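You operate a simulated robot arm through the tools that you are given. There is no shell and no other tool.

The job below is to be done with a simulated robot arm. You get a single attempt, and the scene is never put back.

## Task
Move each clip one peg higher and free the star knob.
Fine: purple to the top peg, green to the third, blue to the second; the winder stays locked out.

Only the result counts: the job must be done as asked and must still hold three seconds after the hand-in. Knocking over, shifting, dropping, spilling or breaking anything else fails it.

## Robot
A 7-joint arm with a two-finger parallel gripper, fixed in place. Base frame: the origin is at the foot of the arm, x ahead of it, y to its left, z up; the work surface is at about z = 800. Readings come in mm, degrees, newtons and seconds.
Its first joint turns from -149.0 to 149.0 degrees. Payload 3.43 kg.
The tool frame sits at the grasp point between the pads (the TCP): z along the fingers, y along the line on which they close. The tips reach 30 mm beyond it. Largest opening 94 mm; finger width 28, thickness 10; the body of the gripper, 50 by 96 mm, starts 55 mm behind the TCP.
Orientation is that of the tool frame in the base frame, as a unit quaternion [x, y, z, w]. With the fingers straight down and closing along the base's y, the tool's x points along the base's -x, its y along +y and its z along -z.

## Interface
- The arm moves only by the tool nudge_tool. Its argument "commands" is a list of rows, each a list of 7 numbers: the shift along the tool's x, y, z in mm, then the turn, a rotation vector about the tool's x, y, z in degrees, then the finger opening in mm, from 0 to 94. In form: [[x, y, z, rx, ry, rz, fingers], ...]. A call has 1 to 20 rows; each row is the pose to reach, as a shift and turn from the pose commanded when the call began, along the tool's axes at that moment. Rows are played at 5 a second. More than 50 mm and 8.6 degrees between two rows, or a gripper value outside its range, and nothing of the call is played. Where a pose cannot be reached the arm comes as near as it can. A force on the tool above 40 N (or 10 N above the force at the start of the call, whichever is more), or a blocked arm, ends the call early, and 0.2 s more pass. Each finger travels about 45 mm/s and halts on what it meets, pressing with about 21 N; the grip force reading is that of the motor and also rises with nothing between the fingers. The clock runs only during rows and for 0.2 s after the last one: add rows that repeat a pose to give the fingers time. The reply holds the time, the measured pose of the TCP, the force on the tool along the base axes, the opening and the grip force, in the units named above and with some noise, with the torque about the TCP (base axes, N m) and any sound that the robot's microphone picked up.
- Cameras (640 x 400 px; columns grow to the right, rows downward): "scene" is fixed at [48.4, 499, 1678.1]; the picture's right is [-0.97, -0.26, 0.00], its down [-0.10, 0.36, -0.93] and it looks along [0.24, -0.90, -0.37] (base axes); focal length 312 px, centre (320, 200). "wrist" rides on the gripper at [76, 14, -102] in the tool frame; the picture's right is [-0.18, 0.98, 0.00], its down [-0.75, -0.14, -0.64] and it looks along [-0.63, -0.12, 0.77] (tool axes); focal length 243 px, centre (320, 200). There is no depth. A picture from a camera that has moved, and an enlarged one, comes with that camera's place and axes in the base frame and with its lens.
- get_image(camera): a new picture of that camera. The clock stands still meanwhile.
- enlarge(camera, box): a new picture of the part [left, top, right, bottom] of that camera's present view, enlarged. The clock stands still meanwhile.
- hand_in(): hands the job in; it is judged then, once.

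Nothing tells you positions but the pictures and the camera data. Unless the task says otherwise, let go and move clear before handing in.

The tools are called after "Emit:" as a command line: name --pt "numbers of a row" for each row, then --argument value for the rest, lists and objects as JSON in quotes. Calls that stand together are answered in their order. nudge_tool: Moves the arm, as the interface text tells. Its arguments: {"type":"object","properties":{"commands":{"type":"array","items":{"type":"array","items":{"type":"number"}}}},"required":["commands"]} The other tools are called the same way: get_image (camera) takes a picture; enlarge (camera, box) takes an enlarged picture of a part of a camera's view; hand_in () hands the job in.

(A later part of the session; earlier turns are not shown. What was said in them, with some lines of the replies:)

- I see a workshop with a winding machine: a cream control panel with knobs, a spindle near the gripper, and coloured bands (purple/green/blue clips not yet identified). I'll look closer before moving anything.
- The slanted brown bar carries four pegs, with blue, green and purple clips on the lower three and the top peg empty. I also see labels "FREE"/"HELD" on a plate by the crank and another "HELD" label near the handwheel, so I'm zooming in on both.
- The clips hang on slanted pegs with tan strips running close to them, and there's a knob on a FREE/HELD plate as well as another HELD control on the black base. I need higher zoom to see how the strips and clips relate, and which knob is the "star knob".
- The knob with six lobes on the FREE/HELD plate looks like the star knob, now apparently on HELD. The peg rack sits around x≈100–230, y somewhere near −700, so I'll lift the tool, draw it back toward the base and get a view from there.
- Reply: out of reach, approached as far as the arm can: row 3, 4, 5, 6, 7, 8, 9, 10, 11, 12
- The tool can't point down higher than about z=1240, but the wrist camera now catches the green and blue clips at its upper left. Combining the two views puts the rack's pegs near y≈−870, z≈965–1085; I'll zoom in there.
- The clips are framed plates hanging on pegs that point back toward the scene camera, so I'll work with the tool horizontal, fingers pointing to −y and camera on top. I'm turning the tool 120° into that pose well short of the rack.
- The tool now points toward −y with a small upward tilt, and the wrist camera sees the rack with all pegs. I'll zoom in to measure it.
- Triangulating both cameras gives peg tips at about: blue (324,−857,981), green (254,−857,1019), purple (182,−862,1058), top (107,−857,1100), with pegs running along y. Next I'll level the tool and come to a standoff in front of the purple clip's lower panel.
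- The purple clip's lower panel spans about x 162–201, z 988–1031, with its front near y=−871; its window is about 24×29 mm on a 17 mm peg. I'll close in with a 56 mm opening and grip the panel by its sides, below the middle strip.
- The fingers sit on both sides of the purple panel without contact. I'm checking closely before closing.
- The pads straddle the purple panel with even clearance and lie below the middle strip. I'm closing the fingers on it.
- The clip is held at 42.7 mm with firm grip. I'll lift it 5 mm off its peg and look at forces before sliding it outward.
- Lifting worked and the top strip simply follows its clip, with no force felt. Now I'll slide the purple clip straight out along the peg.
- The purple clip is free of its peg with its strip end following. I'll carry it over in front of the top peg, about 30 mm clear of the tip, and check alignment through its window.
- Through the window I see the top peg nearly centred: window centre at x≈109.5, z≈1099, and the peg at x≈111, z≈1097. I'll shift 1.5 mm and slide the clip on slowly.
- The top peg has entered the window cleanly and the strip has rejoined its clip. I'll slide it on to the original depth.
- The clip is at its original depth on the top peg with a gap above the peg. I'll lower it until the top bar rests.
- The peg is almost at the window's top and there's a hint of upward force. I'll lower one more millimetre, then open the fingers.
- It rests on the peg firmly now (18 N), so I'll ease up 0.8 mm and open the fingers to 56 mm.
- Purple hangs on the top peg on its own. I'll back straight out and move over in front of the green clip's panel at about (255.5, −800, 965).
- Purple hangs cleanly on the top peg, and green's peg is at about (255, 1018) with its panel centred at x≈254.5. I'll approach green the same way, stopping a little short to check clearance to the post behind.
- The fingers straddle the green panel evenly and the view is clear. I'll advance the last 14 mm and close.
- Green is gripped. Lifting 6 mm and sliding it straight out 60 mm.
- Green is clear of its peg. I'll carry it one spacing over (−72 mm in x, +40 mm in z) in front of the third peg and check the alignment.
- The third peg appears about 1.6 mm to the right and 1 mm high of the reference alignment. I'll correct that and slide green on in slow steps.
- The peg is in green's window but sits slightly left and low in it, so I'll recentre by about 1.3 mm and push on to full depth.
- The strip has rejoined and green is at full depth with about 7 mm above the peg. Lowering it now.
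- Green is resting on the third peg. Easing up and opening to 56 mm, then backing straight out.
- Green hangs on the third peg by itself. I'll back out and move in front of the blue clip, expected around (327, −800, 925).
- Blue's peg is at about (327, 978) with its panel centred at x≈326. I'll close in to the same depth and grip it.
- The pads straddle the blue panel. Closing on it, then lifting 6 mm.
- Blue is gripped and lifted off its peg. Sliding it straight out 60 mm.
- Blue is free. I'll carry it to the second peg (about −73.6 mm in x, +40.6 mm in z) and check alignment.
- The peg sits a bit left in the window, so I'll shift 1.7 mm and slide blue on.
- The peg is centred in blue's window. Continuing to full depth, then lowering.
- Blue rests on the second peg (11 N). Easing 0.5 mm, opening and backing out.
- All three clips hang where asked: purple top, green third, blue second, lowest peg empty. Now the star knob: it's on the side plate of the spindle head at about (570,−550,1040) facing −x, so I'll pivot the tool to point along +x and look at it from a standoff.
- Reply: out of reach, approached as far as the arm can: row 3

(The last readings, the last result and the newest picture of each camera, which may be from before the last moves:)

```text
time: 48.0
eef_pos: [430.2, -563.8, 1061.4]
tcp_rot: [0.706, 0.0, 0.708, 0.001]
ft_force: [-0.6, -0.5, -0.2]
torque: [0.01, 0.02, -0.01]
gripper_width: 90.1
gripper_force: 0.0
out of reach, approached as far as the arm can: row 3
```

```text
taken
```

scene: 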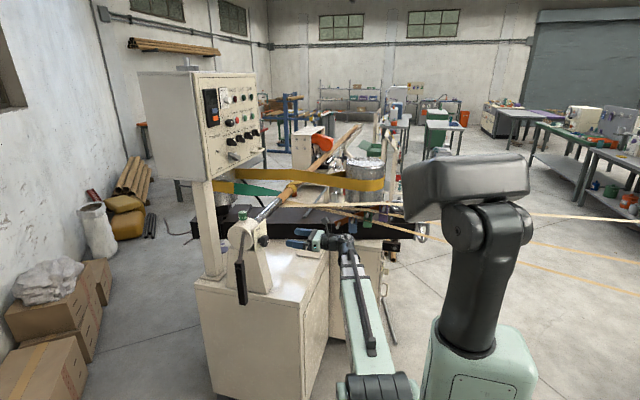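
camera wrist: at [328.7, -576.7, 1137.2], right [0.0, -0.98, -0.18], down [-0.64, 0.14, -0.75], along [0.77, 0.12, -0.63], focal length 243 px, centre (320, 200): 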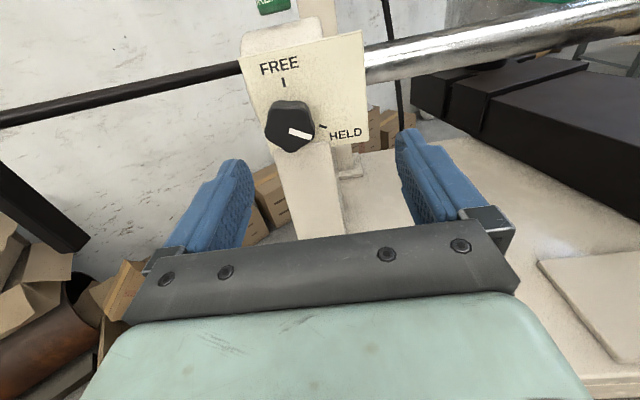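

The plate now faces the wrist camera: FREE at 12 o'clock, HELD near 3 o'clock, with the knob's white pointer near HELD. I'll zoom in to read the geometry.

Emit:
enlarge --camera "wrist" --box '[230, 30, 390, 130]'

Emit:
enlarge --camera "wrist" --box '[255, 60, 351, 160]'

Emit:
enlarge --camera "wrist" --box '[230, 90, 390, 190]'

Emit:
enlarge --camera "scene" --box '[225, 205, 305, 255]'

```text
4.00 times, centred on (310, 80) of wrist
camera zoom: at [328.7, -576.7, 1137.2], right [0.0, -0.98, -0.18], down [-0.64, 0.14, -0.75], along [0.77, 0.12, -0.63], focal length 970 px, centre (360, 680)
```

zoom: 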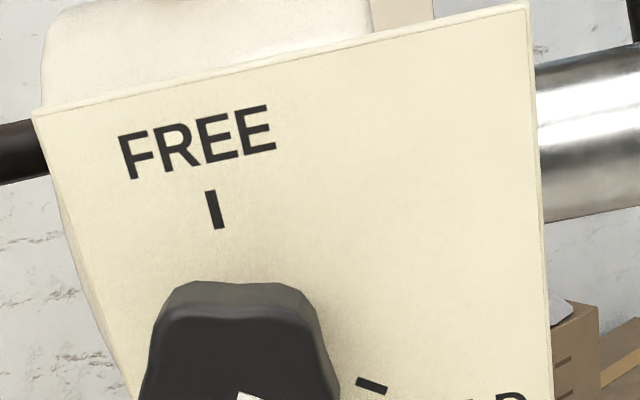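

```text
4.00 times, centred on (303, 110) of wrist
camera zoom: at [328.7, -576.7, 1137.2], right [0.0, -0.98, -0.18], down [-0.64, 0.14, -0.75], along [0.77, 0.12, -0.63], focal length 970 px, centre (388, 560)
```

zoom: 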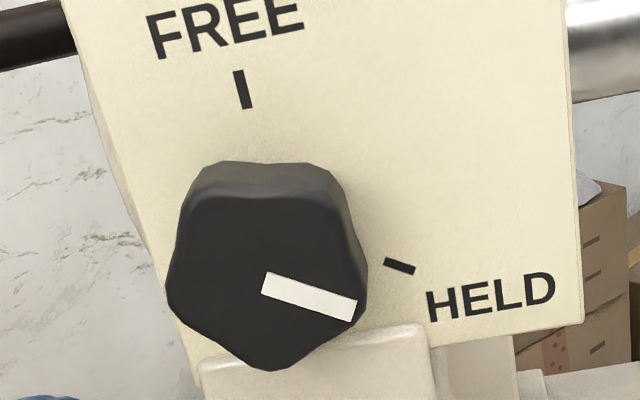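

```text
4.00 times, centred on (310, 140) of wrist
camera zoom: at [328.7, -576.7, 1137.2], right [0.0, -0.98, -0.18], down [-0.64, 0.14, -0.75], along [0.77, 0.12, -0.63], focal length 970 px, centre (360, 440)
```

zoom: 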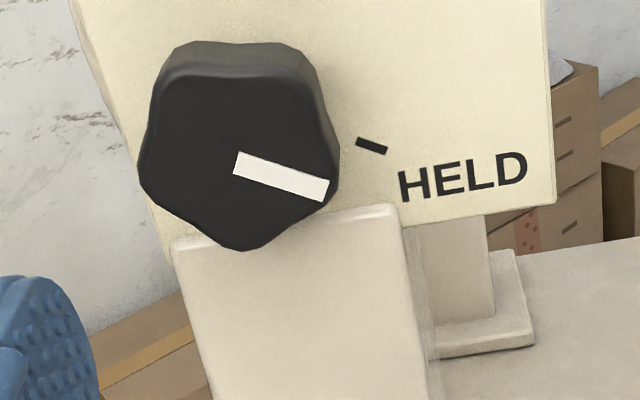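

```text
8.00 times, centred on (265, 230) of scene
camera zoom: at [48.4, 499.0, 1678.1], right [-0.97, -0.26, 0.0], down [-0.1, 0.36, -0.93], along [0.24, -0.9, -0.37], focal length 2500 px, centre (760, -40)
```

zoom: 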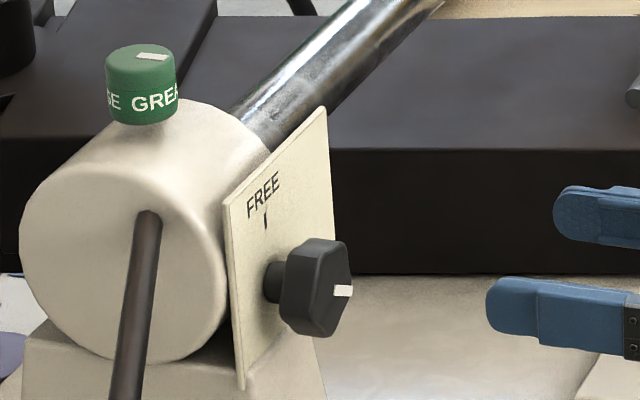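

The pointer sits on HELD at about 120° clockwise of FREE (12 o'clock), so the knob must turn about 120° anticlockwise as seen from the front. It is a five-lobed knob, ~48 mm across, centred near (550, −529.5, 1046); I'll move to a standoff and pre-rotate the wrist +54° so the pads line up with a lobe/valley pair.

Emit:
nudge_tool --pt "-4 -8 12 0 0 7.7 80" --pt "-8 -16 24 0 0 15.4 70" --pt "-12 -24 36 0 0 23.1 70" --pt "-15.2 -33.2 48 0 0 30.8 70" --pt "-15.2 -33.2 58 0 0 38.5 70" --pt "-15.2 -33.2 69 0 0 46.2 70" --pt "-15.2 -33.2 69 0 0 54 70" --pt "-15.2 -33.2 69 0 0 54 70"

Emit:
get_image --camera "wrist"

Emit:
enlarge --camera "scene" --box '[225, 205, 305, 255]'

```text
time: 49.8
eef_pos: [499.9, -530.5, 1045.3]
tcp_rot: [0.629, -0.322, 0.63, -0.321]
ft_force: [0.2, 0.1, 0.5]
torque: [0.01, -0.02, -0.01]
gripper_width: 69.8
gripper_force: 0.1
```

```text
taken
camera wrist: at [398.5, -598.5, 1078.2], right [0.0, -0.43, -0.9], down [-0.64, 0.69, -0.33], along [0.77, 0.58, -0.27], focal length 243 px, centre (320, 200)
```

wrist: 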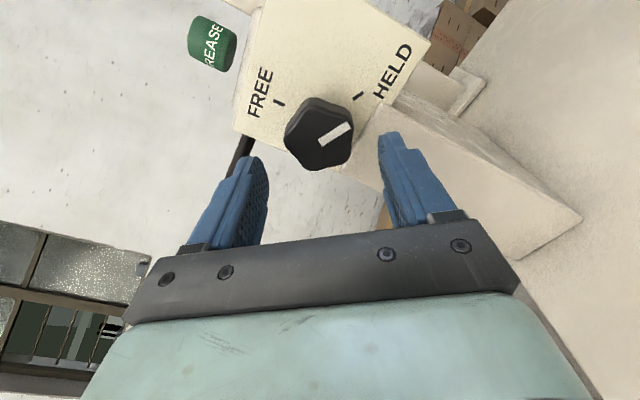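

```text
8.00 times, centred on (265, 230) of scene
camera zoom: at [48.4, 499.0, 1678.1], right [-0.97, -0.26, 0.0], down [-0.1, 0.36, -0.93], along [0.24, -0.9, -0.37], focal length 2500 px, centre (760, -40)
```

zoom: 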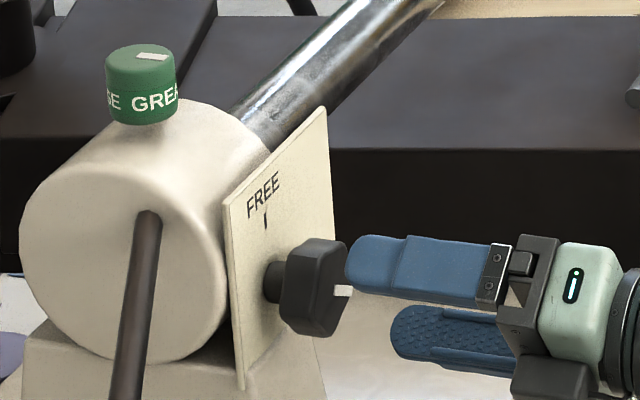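

The pre-rotation succeeded without a limit. I'll zoom in on the wrist view to check that the knob is centred between the pads and how deep I may go.

Emit:
enlarge --camera "wrist" --box '[220, 60, 460, 210]'

Emit:
enlarge --camera "wrist" --box '[260, 80, 400, 180]'

Emit:
enlarge --camera "scene" --box '[250, 222, 290, 247]'

```text
2.67 times, centred on (340, 135) of wrist
camera zoom: at [398.5, -598.5, 1078.2], right [0.0, -0.43, -0.9], down [-0.64, 0.69, -0.33], along [0.77, 0.58, -0.27], focal length 647 px, centre (267, 373)
```

zoom: 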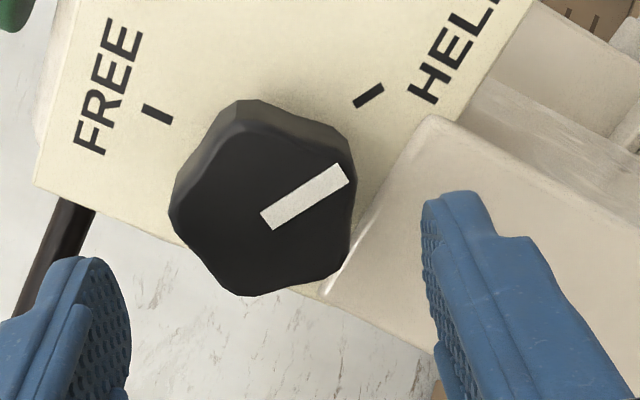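

```text
4.00 times, centred on (330, 130) of wrist
camera zoom: at [398.5, -598.5, 1078.2], right [0.0, -0.43, -0.9], down [-0.64, 0.69, -0.33], along [0.77, 0.58, -0.27], focal length 970 px, centre (280, 480)
```

zoom: 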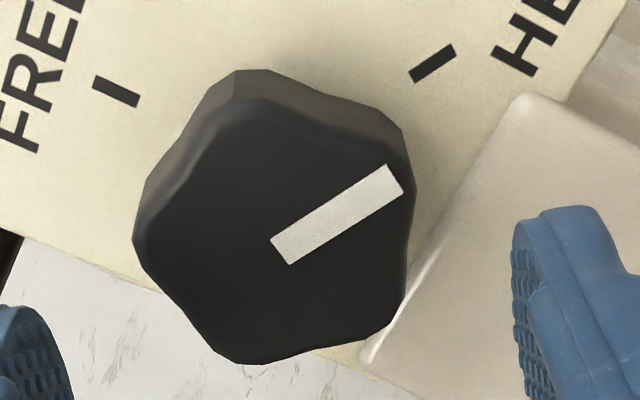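

```text
16.00 times, centred on (270, 234) of scene
camera zoom: at [48.4, 499.0, 1678.1], right [-0.97, -0.26, 0.0], down [-0.1, 0.36, -0.93], along [0.24, -0.9, -0.37], focal length 5000 px, centre (1120, -352)
```

zoom: 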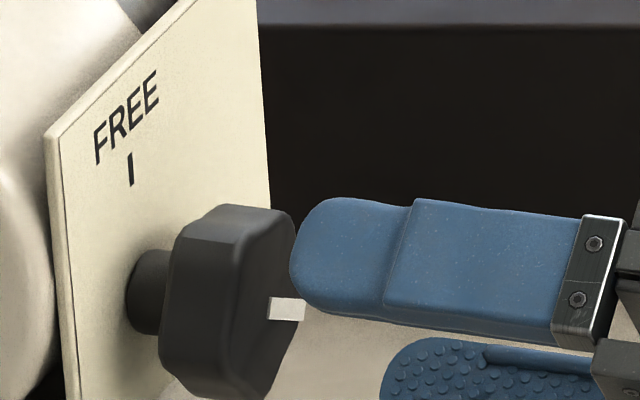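

The knob's front face is at x≈550, back ≈568, centre about (y −530.3, z 1047.2), and one lobe lines up with the pointer. I'll rotate 12° more to put a lobe/valley pair on the closing line, recentre slightly, and advance with the pads around the knob.

Emit:
nudge_tool --pt "1.6 -1.2 0 0 0 6 70" --pt "1.6 -1.2 0 0 0 12 70" --pt "1.6 -1.2 15 0 0 12 70" --pt "1.6 -1.2 28 0 0 12 70" --pt "1.6 -1.2 36 0 0 12 70" --pt "1.6 -1.2 42 0 0 12 70" --pt "1.6 -1.2 42 0 0 12 70"

Emit:
get_image --camera "wrist"

Emit:
enlarge --camera "wrist" --box '[200, 60, 440, 210]'

Emit:
enlarge --camera "scene" --box '[245, 218, 293, 248]'

```text
time: 51.4
eef_pos: [543.1, -530.3, 1047.0]
tcp_rot: [0.592, -0.385, 0.594, -0.385]
ft_force: [-0.8, 0.8, -0.5]
torque: [0.02, 0.0, 0.01]
gripper_width: 69.9
gripper_force: 0.1
```

```text
taken
camera wrist: at [439.6, -604.1, 1065.1], right [0.0, -0.23, -0.97], down [-0.64, 0.75, -0.18], along [0.77, 0.62, -0.15], focal length 243 px, centre (320, 200)
```

wrist: 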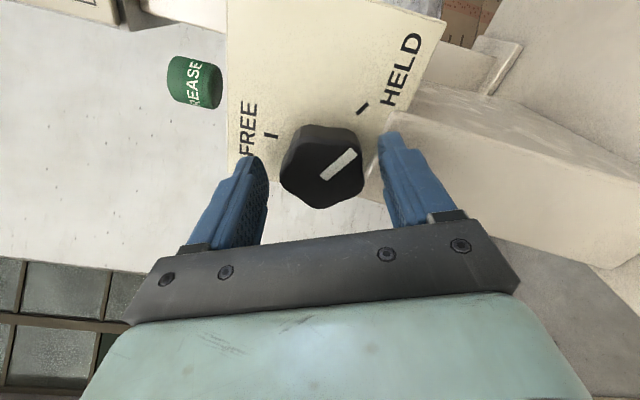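

```text
2.67 times, centred on (320, 135) of wrist
camera zoom: at [439.6, -604.1, 1065.1], right [0.0, -0.23, -0.97], down [-0.64, 0.75, -0.18], along [0.77, 0.62, -0.15], focal length 647 px, centre (320, 373)
```

zoom: 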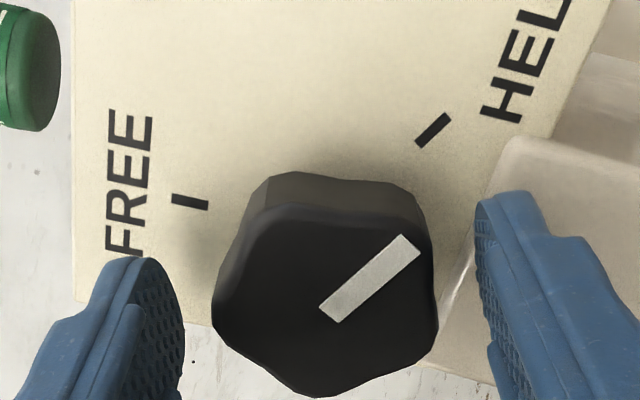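

```text
13.33 times, centred on (269, 233) of scene
camera zoom: at [48.4, 499.0, 1678.1], right [-0.97, -0.26, 0.0], down [-0.1, 0.36, -0.93], along [0.24, -0.9, -0.37], focal length 4166 px, centre (1000, -240)
```

zoom: 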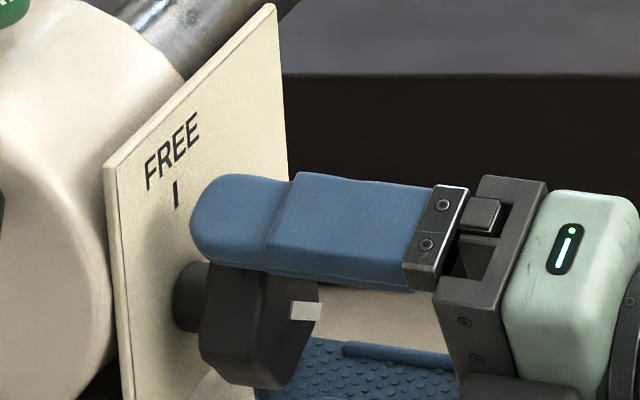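

The pads now straddle the knob, top and bottom, with the tips just past its back and clear of the plate. Closing on the knob.

Emit:
nudge_tool --pt "0 0 0 0 0 0 60" --pt "0 0 0 0 0 0 50" --pt "0 0 0 0 0 0 38" --pt "0 0 0 0 0 0 38" --pt "0 0 0 0 0 0 38" --pt "0 0 0 0 0 0 38"

Emit:
enlarge --camera "wrist" --box '[200, 60, 440, 210]'

Emit:
enlarge --camera "scene" --box '[245, 218, 293, 248]'

```text
time: 52.8
eef_pos: [542.0, -530.3, 1044.4]
tcp_rot: [0.593, -0.386, 0.593, -0.384]
ft_force: [-5.1, -2.6, -28.8]
torque: [-0.01, -0.22, -0.47]
gripper_width: 44.2
gripper_force: 45.3
```

```text
2.67 times, centred on (320, 135) of wrist
camera zoom: at [439.6, -604.7, 1063.9], right [0.0, -0.23, -0.97], down [-0.64, 0.75, -0.18], along [0.77, 0.62, -0.15], focal length 647 px, centre (320, 373)
```

zoom: 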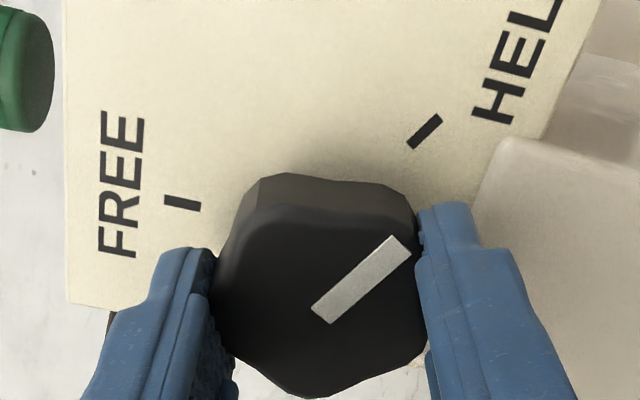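

```text
13.33 times, centred on (269, 233) of scene
camera zoom: at [48.4, 499.0, 1678.1], right [-0.97, -0.26, 0.0], down [-0.1, 0.36, -0.93], along [0.24, -0.9, -0.37], focal length 4166 px, centre (1000, -240)
```

zoom: 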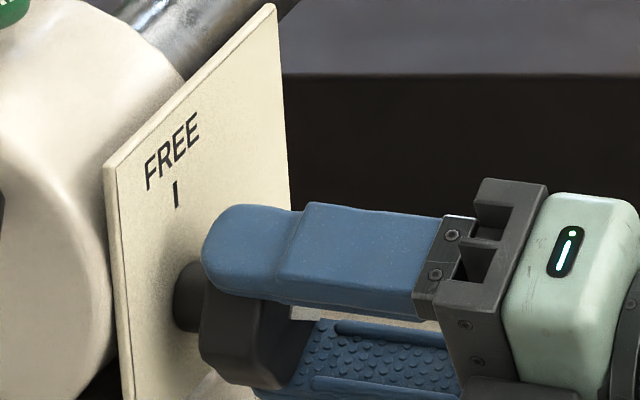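

The grip holds the knob, but it pulls the tool down about 29 N, so the knob centre is ~2.5 mm lower than my TCP. I'll relax the arm in that direction.

Emit:
nudge_tool --pt "0 1.2 0 0 0 0 38" --pt "0 2.4 0 0 0 0 38" --pt "0 2.4 0 0 0 0 38"

```text
time: 53.6
eef_pos: [541.8, -530.2, 1046.0]
tcp_rot: [0.592, -0.385, 0.594, -0.386]
ft_force: [-6.0, -2.8, 0.9]
torque: [0.01, 1.07, 0.01]
gripper_width: 44.3
gripper_force: 45.0
```

Side load is relieved. Now a first small anticlockwise turn of 24° to see that the knob follows.

Emit:
nudge_tool --pt "0 0 0 0 0 -6 38" --pt "0 0 0 0 0 -12 38" --pt "0 0 0 0 0 -18 38" --pt "0 0 0 0 0 -24 38" --pt "0 0 0 0 0 -24 38"

Emit:
enlarge --camera "wrist" --box '[200, 60, 440, 210]'

Emit:
enlarge --camera "scene" --box '[245, 218, 293, 248]'

```text
time: 54.8
eef_pos: [542.4, -530.8, 1045.3]
tcp_rot: [0.659, -0.253, 0.661, -0.253]
ft_force: [1.5, 8.2, 5.0]
torque: [-0.04, -0.81, -0.14]
gripper_width: 44.2
gripper_force: 45.2
```

```text
2.67 times, centred on (320, 135) of wrist
camera zoom: at [439.7, -591.0, 1092.8], right [0.0, -0.61, -0.79], down [-0.64, 0.61, -0.47], along [0.77, 0.51, -0.39], focal length 647 px, centre (320, 373)
```

zoom: 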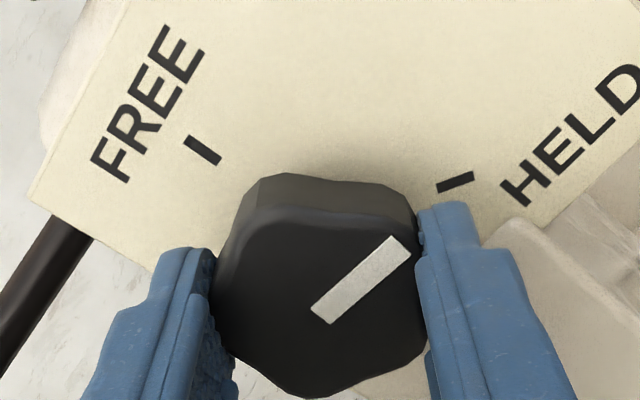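

```text
13.33 times, centred on (269, 233) of scene
camera zoom: at [48.4, 499.0, 1678.1], right [-0.97, -0.26, 0.0], down [-0.1, 0.36, -0.93], along [0.24, -0.9, -0.37], focal length 4166 px, centre (1000, -240)
```

zoom: 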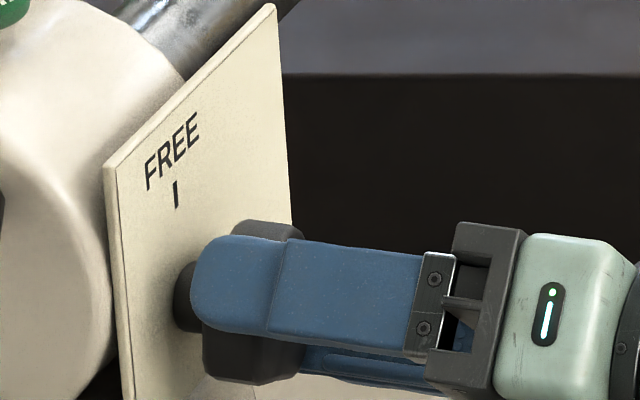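

The knob turns with the gripper: the pointer has left HELD. I'll continue another 72° and look again.

Emit:
nudge_tool --pt "0 0 0 0 0 -6 38" --pt "0 0 0 0 0 -12 38" --pt "0 0 0 0 0 -18 38" --pt "0 0 0 0 0 -24 38" --pt "0 0 0 0 0 -30 38" --pt "0 0 0 0 0 -36 38" --pt "0 0 0 0 0 -42 38" --pt "0 0 0 0 0 -48 38" --pt "0 0 0 0 0 -54 38" --pt "0 0 0 0 0 -60 38" --pt "0 0 0 0 0 -66 38" --pt "0 0 0 0 0 -72 38" --pt "0 0 0 0 0 -72 38"

Emit:
get_image --camera "wrist"

Emit:
enlarge --camera "wrist" --box '[200, 60, 440, 210]'

Emit:
enlarge --camera "scene" --box '[245, 218, 293, 248]'

```text
time: 57.6
eef_pos: [541.9, -530.0, 1045.1]
tcp_rot: [0.682, 0.184, 0.684, 0.184]
ft_force: [8.3, 12.0, 20.1]
torque: [0.0, -0.81, 0.95]
gripper_width: 44.4
gripper_force: 45.2
```

```text
taken
camera wrist: at [439.6, -502.9, 1118.5], right [0.0, -0.94, 0.33], down [-0.64, -0.25, -0.73], along [0.77, -0.22, -0.6], focal length 243 px, centre (320, 200)
```

wrist: 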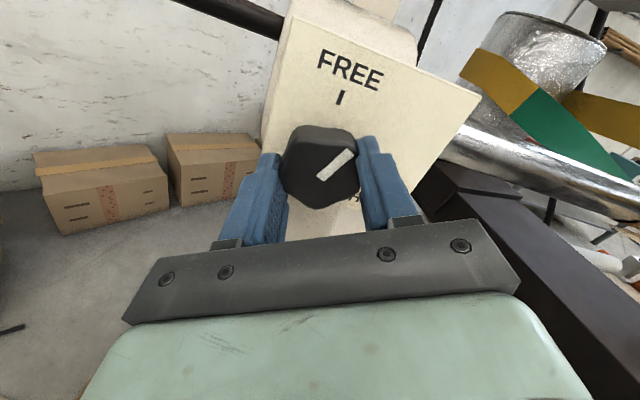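

```text
2.67 times, centred on (320, 135) of wrist
camera zoom: at [439.6, -502.9, 1118.5], right [0.0, -0.94, 0.33], down [-0.64, -0.25, -0.73], along [0.77, -0.22, -0.6], focal length 647 px, centre (320, 373)
```

zoom: 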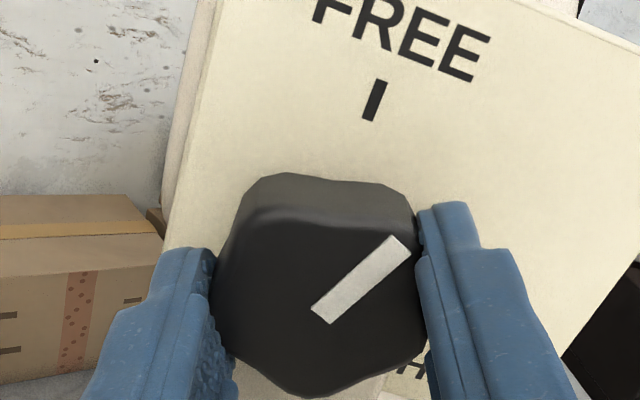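

```text
13.33 times, centred on (269, 233) of scene
camera zoom: at [48.4, 499.0, 1678.1], right [-0.97, -0.26, 0.0], down [-0.1, 0.36, -0.93], along [0.24, -0.9, -0.37], focal length 4166 px, centre (1000, -240)
```

zoom: 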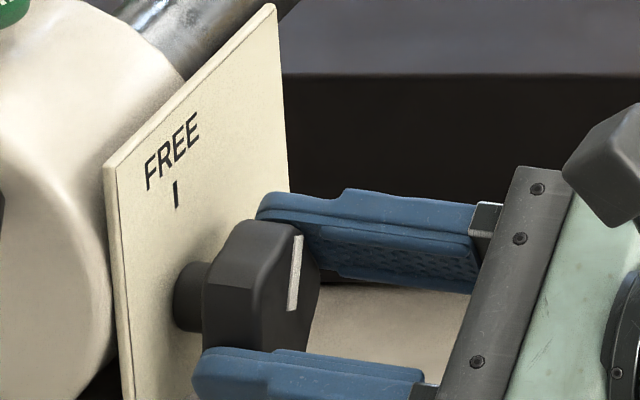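

The pointer is now about 24° short of FREE. I'll relieve the small side load and turn the remaining 24°.

Emit:
nudge_tool --pt "1 0 0 0 0 0 38" --pt "1.8 0 0 0 0 -6 38" --pt "1.8 0 0 0 0 -12 38" --pt "1.8 0 0 0 0 -18 38" --pt "1.8 0 0 0 0 -24 38" --pt "1.8 0 0 0 0 -24 38"

Emit:
enlarge --camera "wrist" --box '[200, 60, 440, 210]'

Emit:
enlarge --camera "scene" --box '[245, 218, 293, 248]'

```text
time: 59.0
eef_pos: [541.6, -529.8, 1045.2]
tcp_rot: [0.63, 0.322, 0.629, 0.323]
ft_force: [-1.5, 14.4, -7.7]
torque: [0.58, 0.09, 0.05]
gripper_width: 44.5
gripper_force: 45.0
```

```text
2.67 times, centred on (320, 135) of wrist
camera zoom: at [440.0, -475.2, 1102.0], right [0.0, -0.73, 0.69], down [-0.64, -0.53, -0.56], along [0.77, -0.44, -0.47], focal length 647 px, centre (320, 373)
```

zoom: 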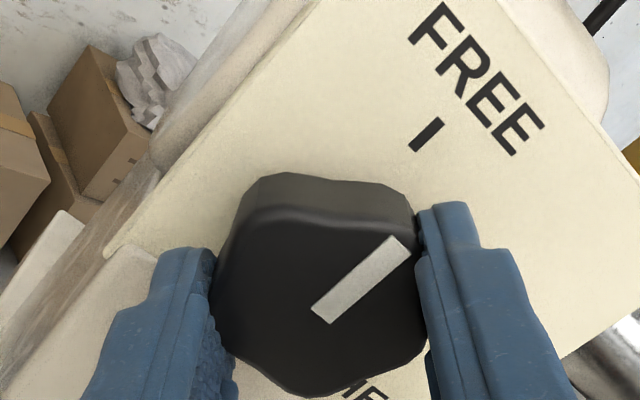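

```text
13.33 times, centred on (269, 233) of scene
camera zoom: at [48.4, 499.0, 1678.1], right [-0.97, -0.26, 0.0], down [-0.1, 0.36, -0.93], along [0.24, -0.9, -0.37], focal length 4166 px, centre (1000, -240)
```

zoom: 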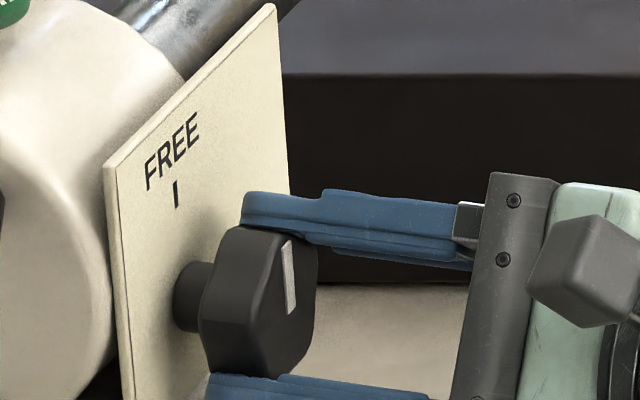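

By my calculation the pointer now stands straight up at FREE. I'll open the fingers, back away, and check the knob.

Emit:
nudge_tool --pt "0 0 0 0 0 0 50" --pt "0 0 0 0 0 0 60" --pt "0 0 0 0 0 0 70" --pt "0 0 0 0 0 0 70" --pt "0 0 -20 0 0 0 70" --pt "0 0 -40 0 0 0 70" --pt "0 0 -60 0 0 0 70" --pt "0 0 -60 0 0 0 70"

Emit:
get_image --camera "wrist"

Emit:
enlarge --camera "wrist" --box '[240, 30, 400, 130]'

Emit:
enlarge --camera "scene" --box '[245, 218, 293, 248]'

```text
time: 60.8
eef_pos: [480.2, -531.0, 1044.8]
tcp_rot: [0.63, 0.32, 0.63, 0.322]
ft_force: [0.0, -0.2, -0.3]
torque: [0.01, 0.0, 0.0]
gripper_width: 69.9
gripper_force: 0.1
```

```text
taken
camera wrist: at [379.3, -476.1, 1102.1], right [0.0, -0.73, 0.69], down [-0.64, -0.53, -0.56], along [0.77, -0.44, -0.47], focal length 243 px, centre (320, 200)
```

wrist: 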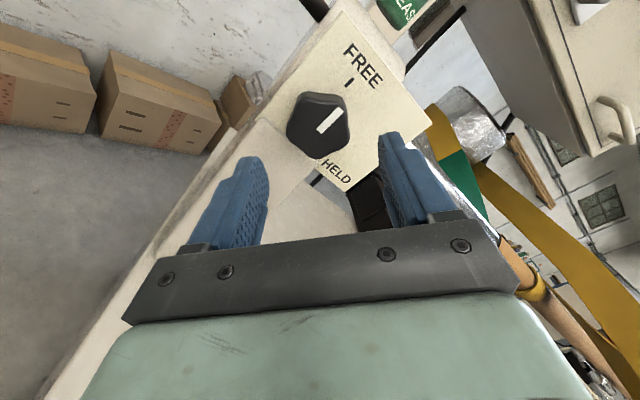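

```text
4.00 times, centred on (320, 80) of wrist
camera zoom: at [379.3, -476.1, 1102.1], right [0.0, -0.73, 0.69], down [-0.64, -0.53, -0.56], along [0.77, -0.44, -0.47], focal length 970 px, centre (320, 680)
```

zoom: 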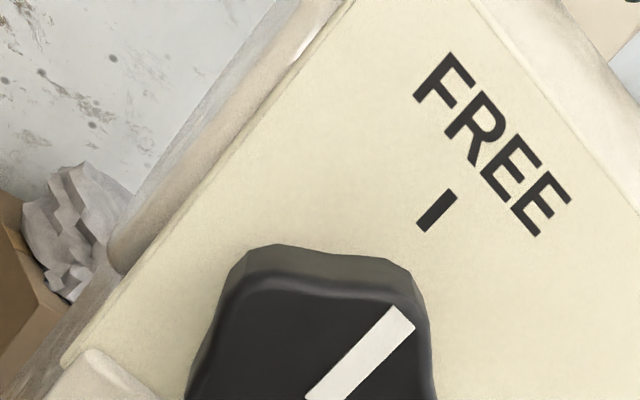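

```text
13.33 times, centred on (269, 233) of scene
camera zoom: at [48.4, 499.0, 1678.1], right [-0.97, -0.26, 0.0], down [-0.1, 0.36, -0.93], along [0.24, -0.9, -0.37], focal length 4166 px, centre (1000, -240)
```

zoom: 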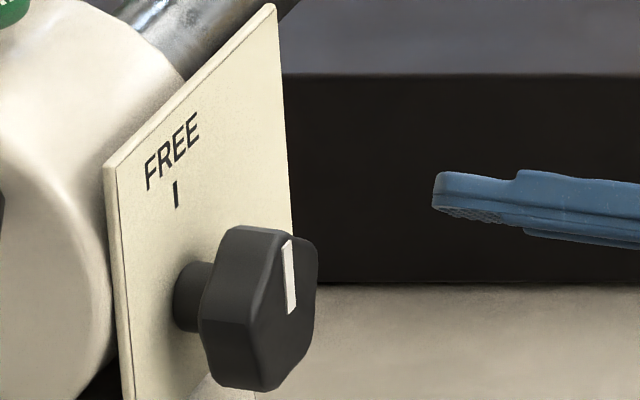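

The knob stays put and looks upright at FREE. I'll back off further and level the wrist to verify the pointer squarely against the tick.

Emit:
nudge_tool --pt "0 0 -15 0 0 7.7 70" --pt "0 0 -30 0 0 15.4 70" --pt "0 0 -45 0 0 23.1 70" --pt "0 0 -55 0 0 30.8 70" --pt "0 0 -55 0 0 38.5 70" --pt "0 0 -55 0 0 46.2 70" --pt "0 0 -55 0 0 54 70" --pt "0 0 -55 0 0 54 70"

Emit:
get_image --camera "wrist"

Emit:
enlarge --camera "wrist" --box '[250, 50, 410, 150]'

Emit:
get_image --camera "scene"

Emit:
enlarge --camera "scene" --box '[325, 190, 405, 240]'

```text
time: 62.6
eef_pos: [427.7, -529.3, 1046.0]
tcp_rot: [0.707, -0.001, 0.707, 0.001]
ft_force: [0.2, 1.6, 1.3]
torque: [0.04, -0.04, -0.01]
gripper_width: 69.9
gripper_force: 0.1
```

```text
taken
camera wrist: at [325.5, -542.9, 1122.4], right [0.0, -0.98, -0.19], down [-0.64, 0.14, -0.75], along [0.77, 0.12, -0.63], focal length 243 px, centre (320, 200)
```

wrist: 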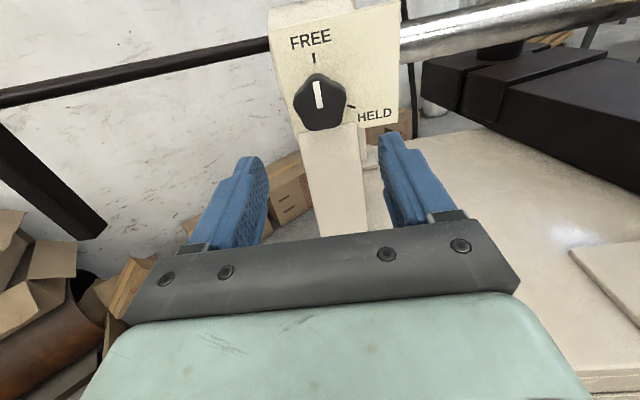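

```text
4.00 times, centred on (330, 100) of wrist
camera zoom: at [325.5, -542.9, 1122.4], right [0.0, -0.98, -0.19], down [-0.64, 0.14, -0.75], along [0.77, 0.12, -0.63], focal length 970 px, centre (280, 600)
```

zoom: 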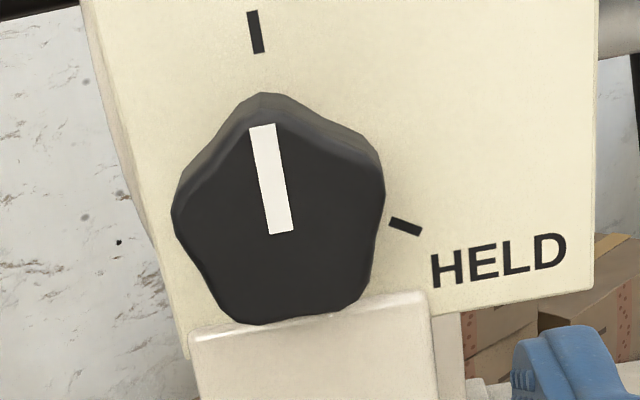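

```text
taken
```

scene: 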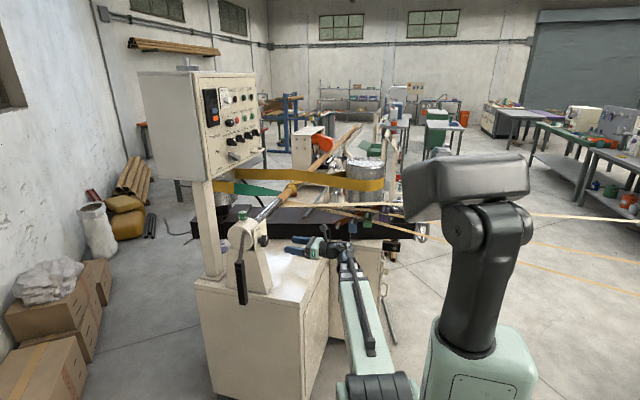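

```text
8.00 times, centred on (365, 215) of scene
camera zoom: at [48.4, 499.0, 1678.1], right [-0.97, -0.26, 0.0], down [-0.1, 0.36, -0.93], along [0.24, -0.9, -0.37], focal length 2500 px, centre (-40, 80)
```

zoom: 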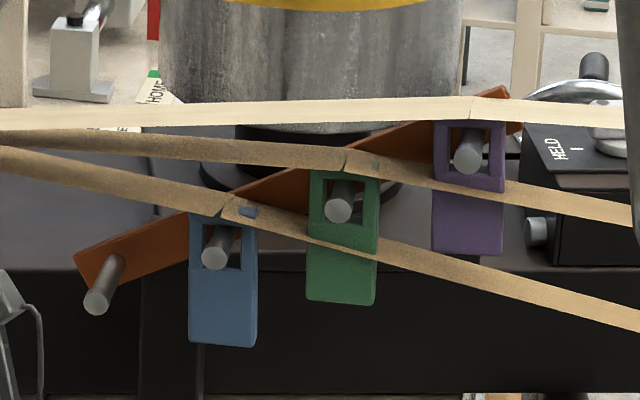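

The pointer stands at FREE (within about 1–2°), purple, green and blue hang on the top, third and second pegs, and nothing else has moved, including the grey HELD control and the panel switches. The gripper is empty and clear, so I'm handing in.

Emit:
hand_in

```text
The job is handed in.
```

The job is handed in, and the last pictures showed everything where you asked. I haven't seen the verdict.

- **Clips:** purple hangs on the top peg, green on the third and blue on the second. The lowest peg is now empty.
- **Star knob:** I took this to be the black five-lobed knob on the spindle head, the one with FREE and HELD marks. I turned it from HELD to FREE, and its pointer sits within about 2° of the FREE mark.
- **Winder:** I took the lockout to mean its other controls, so I left the panel switches, the SHUT/OPEN lever and the grey knob set to HELD by the handwheel alone.

As each clip came off its peg, its paper strip parted from it on one side. All three strips joined up again once the clips were on their new pegs. The gripper was empty and clear of the knob and the rack when I handed in.
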